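You operate a simulated robot arm through the tools that you are given. There is no shell and no other tool. Be economical: measure what you need, move in short steps, check, and stop when the job is done.

The job below is to be done with a simulated two-armed robot. You get a single attempt, and the scene is never put back.

Task
Press the yellow-taped cycler quick key two times.

Only the result counts: the job must be done as asked and must still hold three seconds after the hand-in. Knocking over, shifting, dropping, spilling or breaking anything else fails it.

Robot
Two 6-joint arms with two-finger parallel grippers on one trunk, on a base that drives. Base frame: it is fixed to the floor where the robot stands at the start and does not move with it; the origin is under the middle of the robot, x ahead of it, y to its left, z up. Lengths are in m, angles in degrees, forces in N, time in s.
The left shoulder is at the start at [0.06, 0.187, 1.172], the right one opposite. With the tool pointing down near the work surface each hand reaches from about 0.28 to 0.62 m from the robot's upright axis, wherever it stands, measured 20 degrees to its own side. Places, roughly: yellow-taped cycler quick key [0.5, 0, 0.9]. Payload 1.57 kg a hand.
The tool frame of a hand sits at the grasp point between the pads (the TCP): z along the fingers, y along the line on which they close. The tips reach 0.03 m beyond it. Largest opening 0.11 m; finger width 0.024, thickness 0.012; the body of the gripper, 0.048 by 0.112 m, starts 0.078 m behind the TCP.
Orientation is that of the tool frame in the base frame, as a unit quaternion [w, x, y, z]. With the fingers straight down and closing along the base's y, the tool's x points along the base's -x, its y along +y and its z along -z.

Tools
- The arms move only by the tool drive_tool. It takes "left_steps", "right_steps" or both (then of equal length, played together; a hand with none holds still); each is text: rows parted by semicolons, each of 7 numbers parted by spaces: the shift along the tool's x, y, z in units of 20 mm (1.0 is 20 mm), then the turn, a rotation vector about the tool's x, y, z in units of 5 degrees (1.0 is 5 degrees), then the opening, from 0 (shut) to 1 (fully open). In form: dx dy dz ax ay az gripper; .... A call has 1 to 12 rows; each row shifts and turns the commanded pose from where the row before left it, along the tool's axes as they then stand. A call with a number of a shift or a turn outside -1 to 1 is refused whole. Rows are played at 5 a second. More than 0.05 m and 8.6 degrees between two rows, or a gripper value outside its range, and nothing of the call is played. Where a pose cannot be reached the arm comes as near as it can. A force on the tool above 40 N (or 10 N above the force at the start of the call, whichever is more), or a blocked arm, ends the call early, and 0.2 s more pass. The fingers move at their own pace (about 0.153 m/s each) and stop on an object; they squeeze with about 29 N. The grip force told is the motor's: it shows also when the fingers shut on nothing. Time passes only in rows, and 0.2 s behind the last, so rows that do not move let the fingers close. It gives the time, the measured TCP pose, the force on the tool (base axes), the opening and the grip force at its end, in the units of the frame above (readings bear some noise).
- Cameras (640 x 400 px; columns grow to the right, rows downward): "scene" is now at [0.0106, 0.0046, 1.7311]; the picture's right is [-0.03, -1.00, 0.00], its down [-0.79, 0.03, -0.61] and it looks along [0.61, -0.02, -0.79] (base axes); focal length 282 px, centre (320, 200). "left" rides on the left gripper at [0.07, -0.016, -0.141] in its tool frame; the picture's right is [0.23, 0.97, 0.00], its down [-0.86, 0.20, -0.48] and it looks along [-0.47, 0.11, 0.88] (tool axes); focal length 222 px, centre (320, 200). "right" rides on the right gripper at [0.07, 0.016, -0.141] in its tool frame; the picture's right is [-0.23, 0.97, 0.00], its down [-0.86, -0.20, -0.48] and it looks along [-0.47, -0.11, 0.88] (tool axes); focal length 222 px, centre (320, 200). There is no depth. A picture from a camera that has moved, and an enlarged one, comes with that camera's place and axes in the base frame and with its lens. The place of the scene camera against the robot may be out by one fixed shift of up to 0.025 m in any direction.
- camera(camera): a new picture of that camera. No time passes.
- lift_body(by): slides the trunk up (or, below 0, down) by that many m; the arms and the scene camera ride with it, the base frame stays. It gives what a move gives, with no picture.
- steer(legs): drives the robot by 1 to 6 legs, each [ahead, left, turn to the left] in m, m and degrees, along the robot's own axes; the way and the turn of a leg run together, so that a leg with both is an arc; at most 1.5 m and 180 degrees a leg. The arms and the cameras ride along, it lands a little off, and it stops where it bumps. It gives what a move gives.
- head_to(pan, tilt): turns the head with the scene camera to pan (to the left, within 86 degrees either way) and tilt (down, from -29 to 69), counted from straight ahead of the robot. It gives what a move gives.
- enlarge(camera, box): a new picture of the part [left, top, right, bottom] of that camera's present view, enlarged. No time passes.
- close_job(): hands the job in; it is judged then, once.

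Go step by step. Nothing tells you exact positions but the pictures and the camera data: compare them with the known pose of the tool, close in by small moves and look again before you grip or let go. The budget is 120 turns and 88 pictures, counting those below and the enlarged ones. Unless the task says otherwise, let go and move clear before handing in, and close with one line.

The tools are called after "Emit:" as name(argument=value, ...) on one line, values as JSON. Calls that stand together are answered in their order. drive_tool: Moves the arms, as the interface text tells. Its arguments: {"type":"object","properties":{"left_steps":{"type":"string"},"right_steps":{"type":"string"}},"required":[]} The other tools are called the same way: lift_body (by) slides the trunk up or down; steer (legs) drives the base; head_to (pan, tilt) turns the head that bears the scene camera; camera (camera) takes a picture; enlarge (camera, box) takes an enlarged picture of a part of a camera's view; close_job () hands the job in.

At the start:

```text
time_s: 0.0
left_eef_pos: [0.405, 0.1986, 1.2792]
left_tool_rot: [-0.001, -0.001, 1.0, 0.0]
left_wrist_force: [-0.8, 0.3, -0.5]
left_width: 0.1103
left_grip_force: 0.1
right_eef_pos: [0.4466, -0.2446, 1.223]
right_tool_rot: [-0.001, 0.0, 1.0, 0.0]
right_wrist_force: [-1.1, -0.4, 0.5]
right_width: 0.11
right_grip_force: 0.1
trunk travel left (down, up): [-0.8, 0.19]
robot x, y, heading: [-0.0031, 0.0028, 0.1]
head pan, tilt: [-1.8, 52.3]
```

scene: 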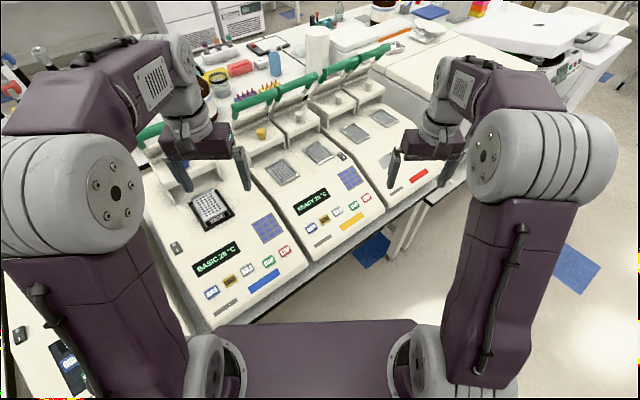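
right: 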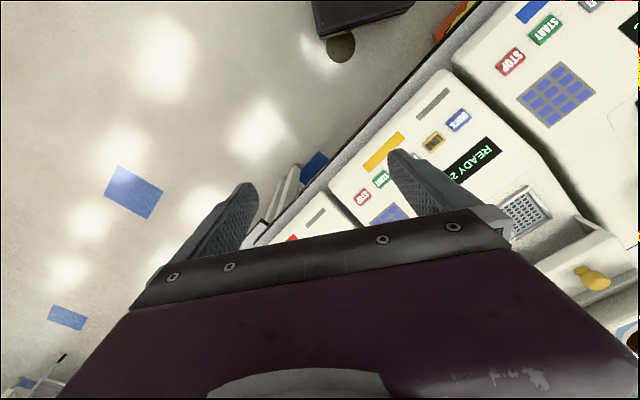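
left: 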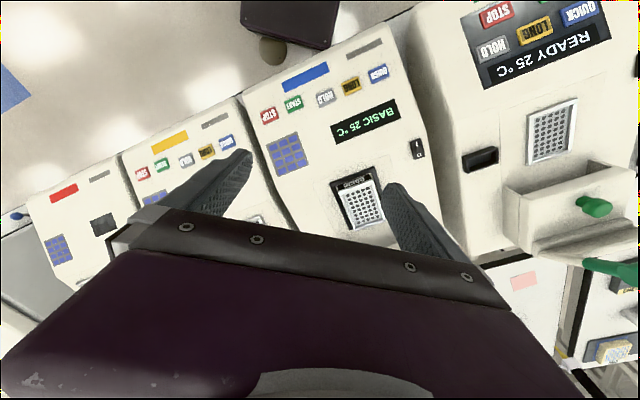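

I see three thermal cyclers with blue, yellow and red tape; the yellow one is in the middle and its QUICK key looks to be the blue one at the left end of its row. I'll enlarge to confirm.

Emit:
enlarge(camera="scene", box=[260, 160, 400, 260])

Emit:
enlarge(camera="right", box=[320, 60, 540, 220])

Emit:
enlarge(camera="left", box=[110, 90, 270, 210])

```text
4.00 times, centred on (330, 210) of scene
camera zoom: at [0.0106, 0.0046, 1.7311], right [-0.03, -1.0, 0.0], down [-0.79, 0.03, -0.61], along [0.61, -0.02, -0.79], focal length 1126 px, centre (280, 160)
```

zoom: 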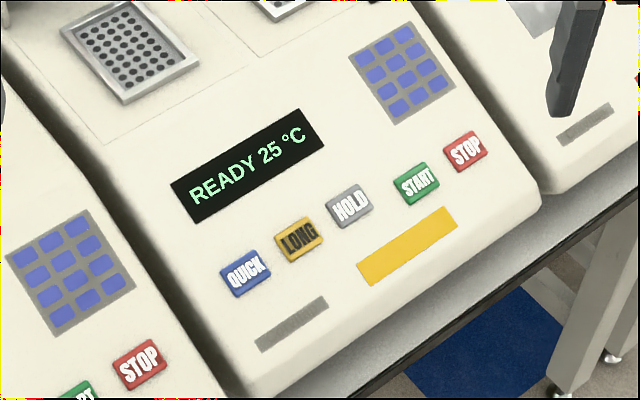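

```text
2.50 times, centred on (430, 140) of right
camera zoom: at [0.3778, -0.2279, 1.3634], right [0.23, 0.97, 0.0], down [0.86, -0.2, 0.48], along [0.47, -0.11, -0.88], focal length 555 px, centre (45, 350)
```

zoom: 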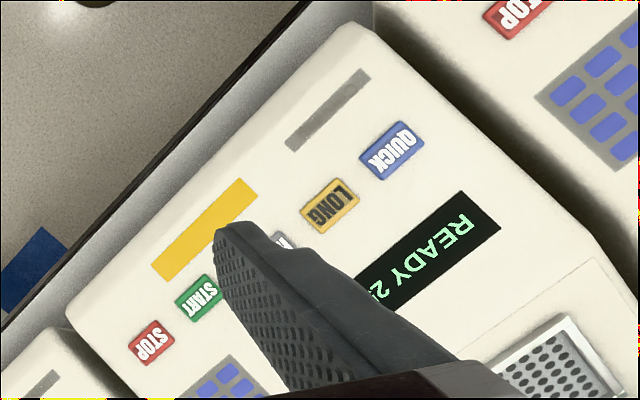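

```text
3.33 times, centred on (190, 150) of left
camera zoom: at [0.3343, 0.1824, 1.4211], right [-0.23, 0.97, 0.0], down [0.86, 0.2, 0.48], along [0.47, 0.11, -0.88], focal length 740 px, centre (753, 367)
```

zoom: 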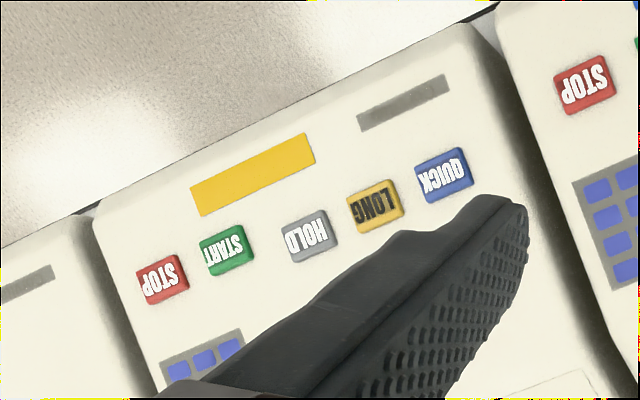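

The QUICK key triangulates from both wrist views to about [0.505, 0.010, 0.923]. I'll shut the left gripper and bring it above the key, staying high.

Emit:
drive_tool(left_steps="-0.417 -0.786 0.6 0 0 0 0;-0.417 -0.786 0.6 0 0 0 0;-0.417 -0.786 0.6 0 0 0 0;-0.417 -0.786 0.6 0 0 0 0;-0.417 -0.786 0.6 0 0 0 0;-0.417 -0.786 0.6 0 0 0 0;-0.417 -0.786 0.6 0 0 0 0;-0.417 -0.786 0.6 0 0 0 0;-0.417 -0.786 0.6 0 0 0 0;-0.417 -0.786 0.6 0 0 0 0;-0.417 -0.786 0.6 0 0 0 0;-0.417 -0.786 0.6 0 0 0 0")

Emit:
camera(camera="left")

Emit:
camera(camera="scene")

```text
time_s: 2.6
left_eef_pos: [0.5057, 0.0099, 1.1336]
left_tool_rot: [-0.001, 0.0, 1.0, 0.0]
left_wrist_force: [0.1, -0.3, -0.4]
left_width: 0.0003
left_grip_force: 21.2
right_eef_pos: [0.4477, -0.2432, 1.2226]
right_tool_rot: [0.0, 0.0, 1.0, -0.001]
right_wrist_force: [-1.4, -0.1, -1.0]
right_width: 0.1101
right_grip_force: 0.1
trunk travel left (down, up): [-0.8, 0.19]
robot x, y, heading: [0.0012, 0.0001, -0.2]
head pan, tilt: [-1.8, 52.3]
```

```text
81 pictures are left
camera left: at [0.4353, -0.0068, 1.276], right [-0.23, 0.97, 0.0], down [0.86, 0.2, 0.48], along [0.47, 0.11, -0.88], focal length 222 px, centre (320, 200)
```

left: 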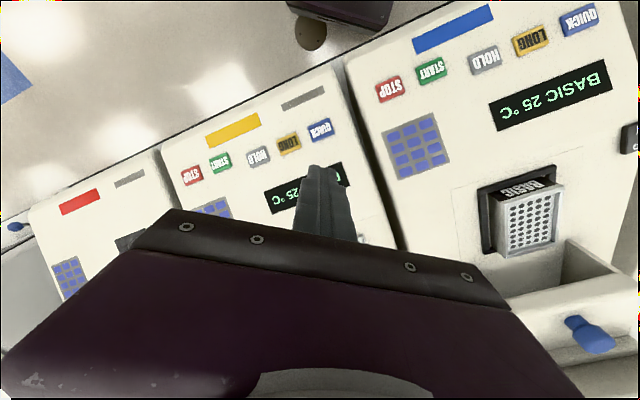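

```text
80 pictures are left
camera scene: at [0.0115, 0.0038, 1.7311], right [-0.03, -1.0, 0.0], down [-0.79, 0.03, -0.61], along [0.61, -0.02, -0.79], focal length 282 px, centre (320, 200)
```

scene: 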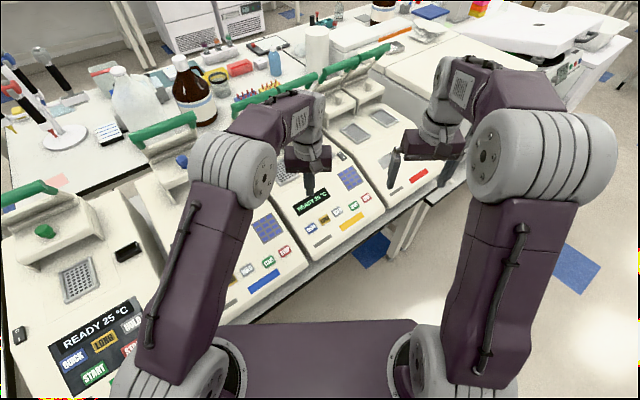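

The key sits almost exactly below the closed fingers (estimate 0.503, 0.009). I'll descend to about 4 cm above it and look again.

Emit:
drive_tool(left_steps="0 0 1 0 0 0 0;0 0 1 0 0 0 0;0 0 1 0 0 0 0;0 0 1 0 0 0 0;0 0 1 0 0 0 0;0 0 1 0 0 0 0;0 0 0.7 0 0 0 0")

Emit:
camera(camera="left")

Emit:
enlarge(camera="scene", box=[260, 160, 400, 260])

Emit:
enlarge(camera="right", box=[320, 60, 540, 220])

```text
time_s: 4.2
left_eef_pos: [0.5047, 0.0115, 1.0018]
left_tool_rot: [0.0, 0.0, 1.0, 0.0]
left_wrist_force: [0.8, -0.7, -0.1]
left_width: 0.0
left_grip_force: 21.3
right_eef_pos: [0.4479, -0.2426, 1.2221]
right_tool_rot: [0.0, 0.0, 1.0, 0.001]
right_wrist_force: [-0.8, 1.0, 0.8]
right_width: 0.1098
right_grip_force: 0.0
trunk travel left (down, up): [-0.8, 0.19]
robot x, y, heading: [-0.0012, 0.0022, 0.1]
head pan, tilt: [-1.8, 52.3]
```

```text
79 pictures are left
camera left: at [0.4335, -0.0056, 1.1433], right [-0.23, 0.97, 0.0], down [0.86, 0.2, 0.48], along [0.47, 0.11, -0.88], focal length 222 px, centre (320, 200)
```

left: 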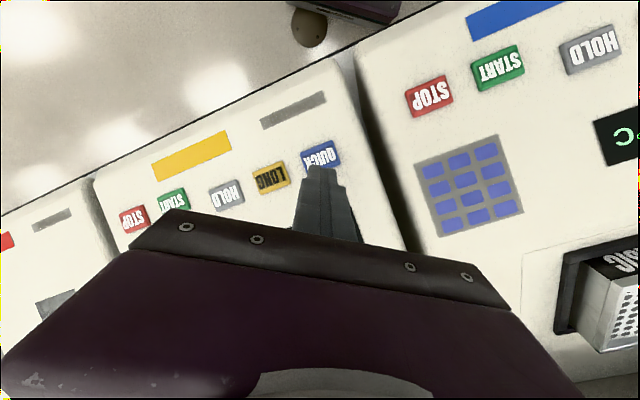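

```text
4.00 times, centred on (330, 210) of scene
camera zoom: at [0.0109, 0.0045, 1.7311], right [-0.03, -1.0, 0.0], down [-0.79, 0.03, -0.61], along [0.61, -0.02, -0.79], focal length 1126 px, centre (280, 160)
```

zoom: 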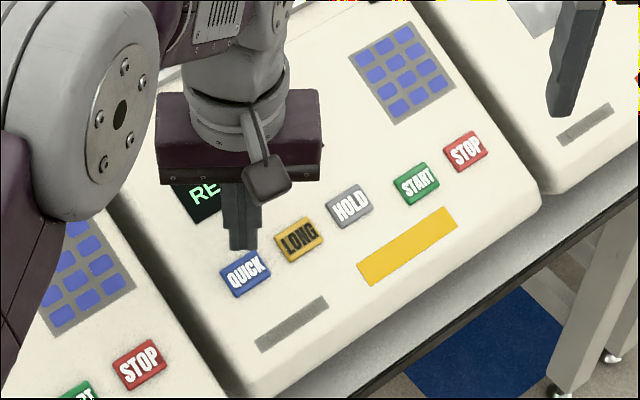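

```text
2.50 times, centred on (430, 140) of right
camera zoom: at [0.378, -0.228, 1.3633], right [0.23, 0.97, 0.0], down [0.86, -0.2, 0.48], along [0.47, -0.11, -0.88], focal length 555 px, centre (45, 350)
```

zoom: 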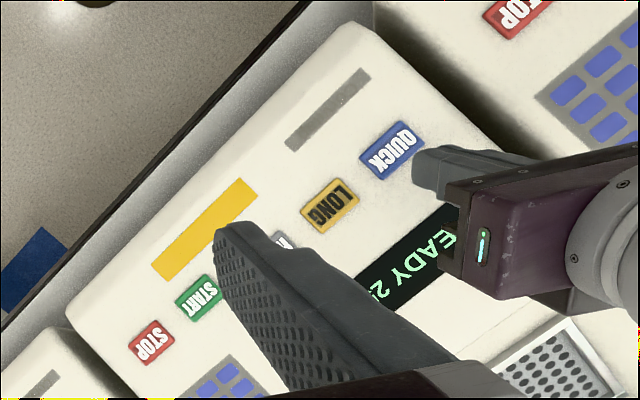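

The fingertips are about 5 cm above the key and lined up, with a 2 mm correction toward the robot needed. I'll go down to just above it, then feel for contact in small steps.

Emit:
drive_tool(left_steps="0.1 0 0.8 0 0 0 0;0 0 0.8 0 0 0 0;0 0 0.2 0 0 0 0;0 0 0 0 0 0 0")

Emit:
camera(camera="left")

Emit:
enlarge(camera="right", box=[320, 60, 540, 220])

Emit:
enlarge(camera="scene", box=[260, 160, 400, 260])

```text
time_s: 5.2
left_eef_pos: [0.5034, 0.009, 0.9661]
left_tool_rot: [0.0, 0.0, 1.0, 0.0]
left_wrist_force: [0.1, -0.6, -0.1]
left_width: 0.0002
left_grip_force: 21.4
right_eef_pos: [0.4469, -0.2437, 1.2219]
right_tool_rot: [0.0, 0.0, 1.0, 0.0]
right_wrist_force: [0.8, 0.5, -0.1]
right_width: 0.1103
right_grip_force: 0.0
trunk travel left (down, up): [-0.8, 0.19]
robot x, y, heading: [-0.001, 0.0015, 0.0]
head pan, tilt: [-1.8, 52.3]
```

```text
76 pictures are left
camera left: at [0.4317, -0.0063, 1.1083], right [-0.23, 0.97, 0.0], down [0.86, 0.2, 0.48], along [0.47, 0.11, -0.88], focal length 222 px, centre (320, 200)
```

left: 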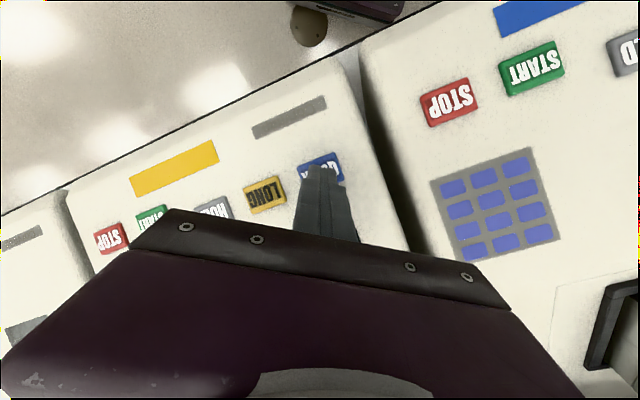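

```text
2.50 times, centred on (430, 140) of right
camera zoom: at [0.3777, -0.228, 1.3634], right [0.23, 0.97, 0.0], down [0.86, -0.2, 0.48], along [0.47, -0.11, -0.88], focal length 555 px, centre (45, 350)
```

zoom: 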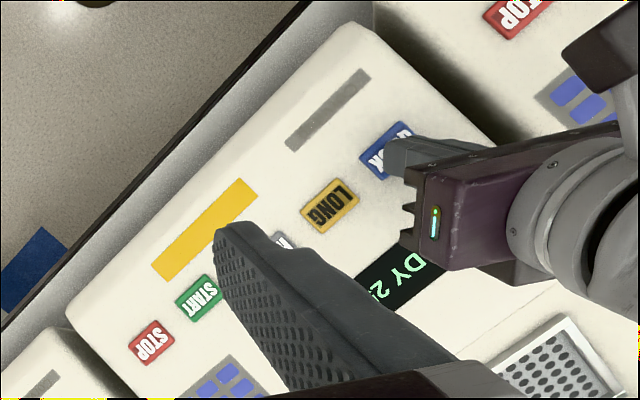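

```text
4.00 times, centred on (330, 210) of scene
camera zoom: at [0.0106, 0.0045, 1.7311], right [-0.03, -1.0, 0.0], down [-0.79, 0.03, -0.61], along [0.61, -0.02, -0.79], focal length 1126 px, centre (280, 160)
```

zoom: 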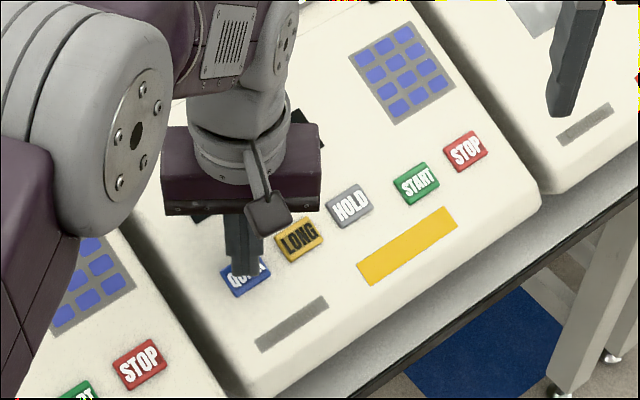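

The tips hover about 1 cm above the QUICK key, well centred. Now I feel downward in small steps.

Emit:
drive_tool(left_steps="0 0 0.15 0 0 0 0;0 0 0.15 0 0 0 0;0 0 0.1 0 0 0 0;0 0 0.1 0 0 0 0")

```text
time_s: 6.1
left_eef_pos: [0.5033, 0.0088, 0.9623]
left_tool_rot: [0.007, 0.0, 1.0, -0.001]
left_wrist_force: [-9.9, 3.9, 20.3]
left_width: 0.0001
left_grip_force: 21.5
right_eef_pos: [0.4444, -0.2431, 1.2239]
right_tool_rot: [0.002, -0.001, 1.0, 0.0]
right_wrist_force: [0.5, 0.0, -0.2]
right_width: 0.1102
right_grip_force: 0.1
trunk travel left (down, up): [-0.8, 0.19]
robot x, y, heading: [0.0003, 0.0017, -0.0]
head pan, tilt: [-1.8, 52.3]
stopped in row 4 (left hand): the force on the tool passed its limit (the readings are from after the stop); the commanded pose is now the measured one
```

The hand met something firm with the tip at about z 0.932, probably the key bottoming out. I'll look for feedback.

Emit:
enlarge(camera="right", box=[370, 80, 480, 160])

Emit:
enlarge(camera="scene", box=[280, 180, 350, 230])

Emit:
enlarge(camera="left", box=[240, 110, 400, 210])

```text
5.00 times, centred on (425, 120) of right
camera zoom: at [0.3739, -0.2271, 1.3646], right [0.23, 0.97, 0.0], down [0.85, -0.2, 0.48], along [0.47, -0.11, -0.88], focal length 1111 px, centre (-205, 600)
```

zoom: 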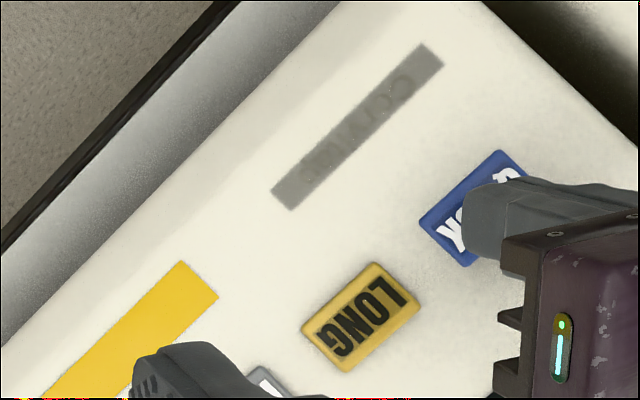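

```text
8.00 times, centred on (315, 205) of scene
camera zoom: at [0.0054, 0.0053, 1.7311], right [-0.03, -1.0, 0.0], down [-0.79, 0.02, -0.61], along [0.61, -0.02, -0.79], focal length 2253 px, centre (360, 160)
```

zoom: 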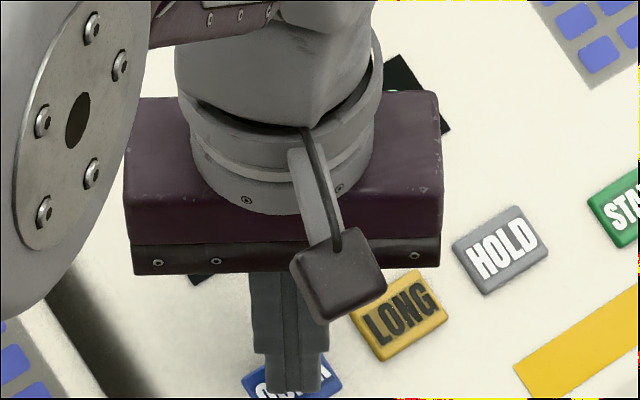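

```text
4.00 times, centred on (320, 160) of left
camera zoom: at [0.43, -0.006, 1.1041], right [-0.23, 0.97, 0.0], down [0.85, 0.2, 0.49], along [0.48, 0.11, -0.87], focal length 888 px, centre (320, 360)
```

zoom: 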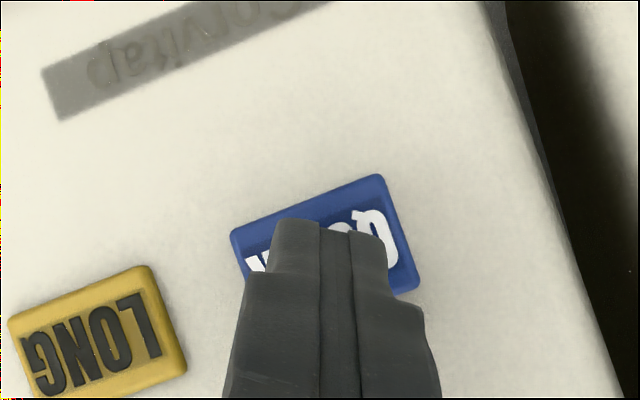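

The fingers are on the blue QUICK key and it appears pushed to its stop. I'll lift off to release it and look at the display.

Emit:
drive_tool(left_steps="0 0 -0.5 0 0 0 0;0 0 -1 0 0 0 0;0 0 -1 0 0 0 0;0 0 -1 0 0 0 0;0 0 -1 0 0 0 0")

Emit:
enlarge(camera="right", box=[320, 60, 540, 220])

Emit:
enlarge(camera="left", box=[160, 80, 400, 230])

Emit:
enlarge(camera="scene", box=[260, 160, 400, 260])

```text
time_s: 7.3
left_eef_pos: [0.5024, 0.0099, 1.0499]
left_tool_rot: [0.005, 0.0, 1.0, -0.001]
left_wrist_force: [-0.3, -0.1, 0.7]
left_width: 0.0
left_grip_force: 20.6
right_eef_pos: [0.4467, -0.2433, 1.2237]
right_tool_rot: [0.0, 0.0, 1.0, 0.0]
right_wrist_force: [-0.4, 1.1, 0.6]
right_width: 0.1099
right_grip_force: 0.1
trunk travel left (down, up): [-0.8, 0.19]
robot x, y, heading: [0.0012, 0.0021, 0.3]
head pan, tilt: [-1.8, 52.3]
```

```text
2.50 times, centred on (430, 140) of right
camera zoom: at [0.3769, -0.2277, 1.3637], right [0.23, 0.97, 0.0], down [0.85, -0.2, 0.48], along [0.47, -0.11, -0.88], focal length 555 px, centre (45, 350)
```

zoom: 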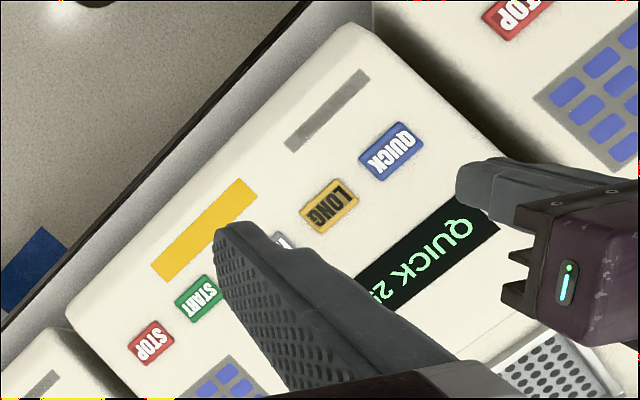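

```text
2.67 times, centred on (280, 155) of left
camera zoom: at [0.4305, -0.0063, 1.1918], right [-0.23, 0.97, 0.0], down [0.85, 0.2, 0.49], along [0.47, 0.11, -0.87], focal length 592 px, centre (427, 320)
```

zoom: 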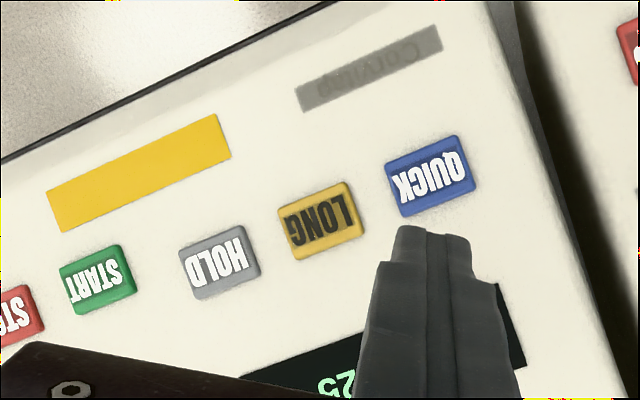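

```text
4.00 times, centred on (330, 210) of scene
camera zoom: at [0.0094, 0.0047, 1.7311], right [-0.03, -1.0, 0.0], down [-0.79, 0.03, -0.61], along [0.61, -0.02, -0.79], focal length 1126 px, centre (280, 160)
```

zoom: 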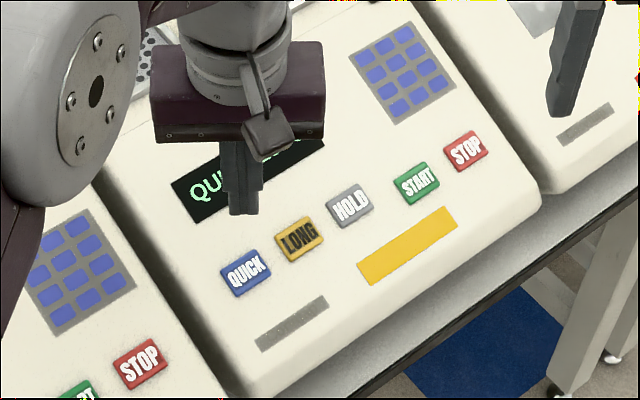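

The display changed from READY to QUICK, so the first press registered, and the key has sprung back. Now the second press, the same way.

Emit:
drive_tool(left_steps="0 0 1 0 0 0 0;0 0 1 0 0 0 0;0 0 1 0 0 0 0;0 0 0.8 0 0 0 0;0 0 0.2 0 0 0 0;0 0 0.15 0 0 0 0;0 0 0.15 0 0 0 0;0 0 0.15 0 0 0 0;0 0 0.1 0 0 0 0;0 0 0.1 0 0 0 0")

Emit:
enlarge(camera="left", box=[240, 110, 400, 210])

```text
time_s: 9.5
left_eef_pos: [0.5043, 0.009, 0.9642]
left_tool_rot: [0.01, -0.001, 1.0, -0.002]
left_wrist_force: [-9.3, 4.9, 21.8]
left_width: 0.0
left_grip_force: 21.2
right_eef_pos: [0.4439, -0.2432, 1.2244]
right_tool_rot: [0.002, -0.001, 1.0, -0.001]
right_wrist_force: [1.3, -0.1, 0.5]
right_width: 0.1099
right_grip_force: 0.1
trunk travel left (down, up): [-0.8, 0.19]
robot x, y, heading: [-0.003, -0.0006, -0.1]
head pan, tilt: [-1.8, 52.3]
stopped in row 10 (left hand): the force on the tool passed its limit (the readings are from after the stop); the commanded pose is now the measured one
```

```text
4.00 times, centred on (320, 160) of left
camera zoom: at [0.4313, -0.0058, 1.1044], right [-0.23, 0.97, -0.01], down [0.84, 0.2, 0.5], along [0.48, 0.11, -0.87], focal length 888 px, centre (320, 360)
```

zoom: 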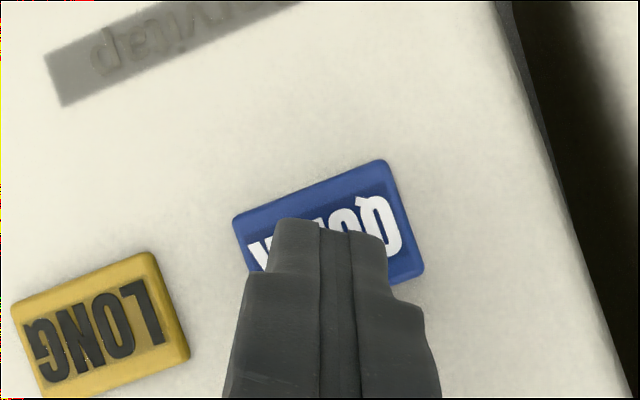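

The second push met the same stop and force on the key. I'll lift clear, move the arm aside and read the whole display.

Emit:
drive_tool(left_steps="0 0 -0.5 0 0 0 0;0 0 -1 0 0 0 0;0 0 -1 0 0 0 0;0 0 -1 0 0 0 0;0 0 -1 0 0 0 0;0 0 -1 0 0 0 0;0 1 -1 0 0 0 0;0 1 -1 0 0 0 0;0 1 -1 0 0 0 0;0 1 -1 0 0 0 0;0 1 -1 0 0 0 0;0 1 -1 0 0 0 0")

Emit:
enlarge(camera="scene", box=[260, 160, 400, 260])

Emit:
enlarge(camera="right", box=[320, 60, 540, 220])

```text
time_s: 12.1
left_eef_pos: [0.502, 0.1297, 1.1897]
left_tool_rot: [0.009, 0.0, 1.0, -0.003]
left_wrist_force: [0.0, 0.0, -0.6]
left_width: 0.0001
left_grip_force: 21.7
right_eef_pos: [0.4461, -0.2424, 1.224]
right_tool_rot: [0.0, 0.0, 1.0, 0.0]
right_wrist_force: [0.6, -0.5, -1.1]
right_width: 0.1097
right_grip_force: 0.0
trunk travel left (down, up): [-0.8, 0.19]
robot x, y, heading: [0.0, 0.0004, 0.0]
head pan, tilt: [-1.8, 52.3]
```

```text
4.00 times, centred on (330, 210) of scene
camera zoom: at [0.0101, 0.0054, 1.7311], right [-0.03, -1.0, 0.0], down [-0.79, 0.02, -0.61], along [0.61, -0.02, -0.79], focal length 1126 px, centre (280, 160)
```

zoom: 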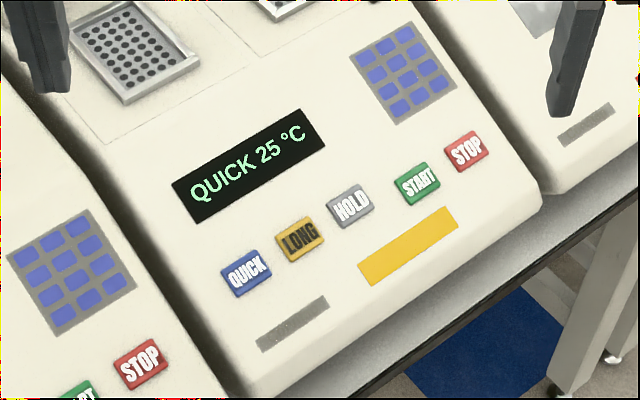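

```text
2.50 times, centred on (430, 140) of right
camera zoom: at [0.3776, -0.227, 1.3636], right [0.23, 0.97, 0.0], down [0.86, -0.2, 0.48], along [0.47, -0.11, -0.88], focal length 555 px, centre (45, 350)
```

zoom: 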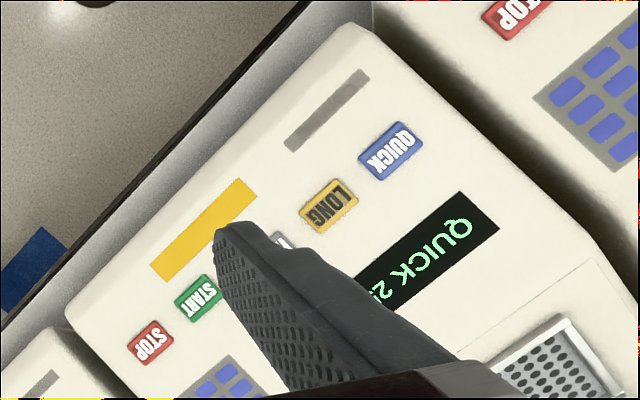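

The display reads QUICK, and both pushes reached the same depth and force with a full release between them. Nothing else moved and the arm is clear, so I'm handing in.

Emit:
close_job()

```text
The job is handed in.
```

I pressed the yellow-taped cycler's QUICK key twice, releasing it fully in between, and handed the job in. The display switched from READY to QUICK after the first press; the second showed no further change, so I'm relying on it reaching the same depth and force.
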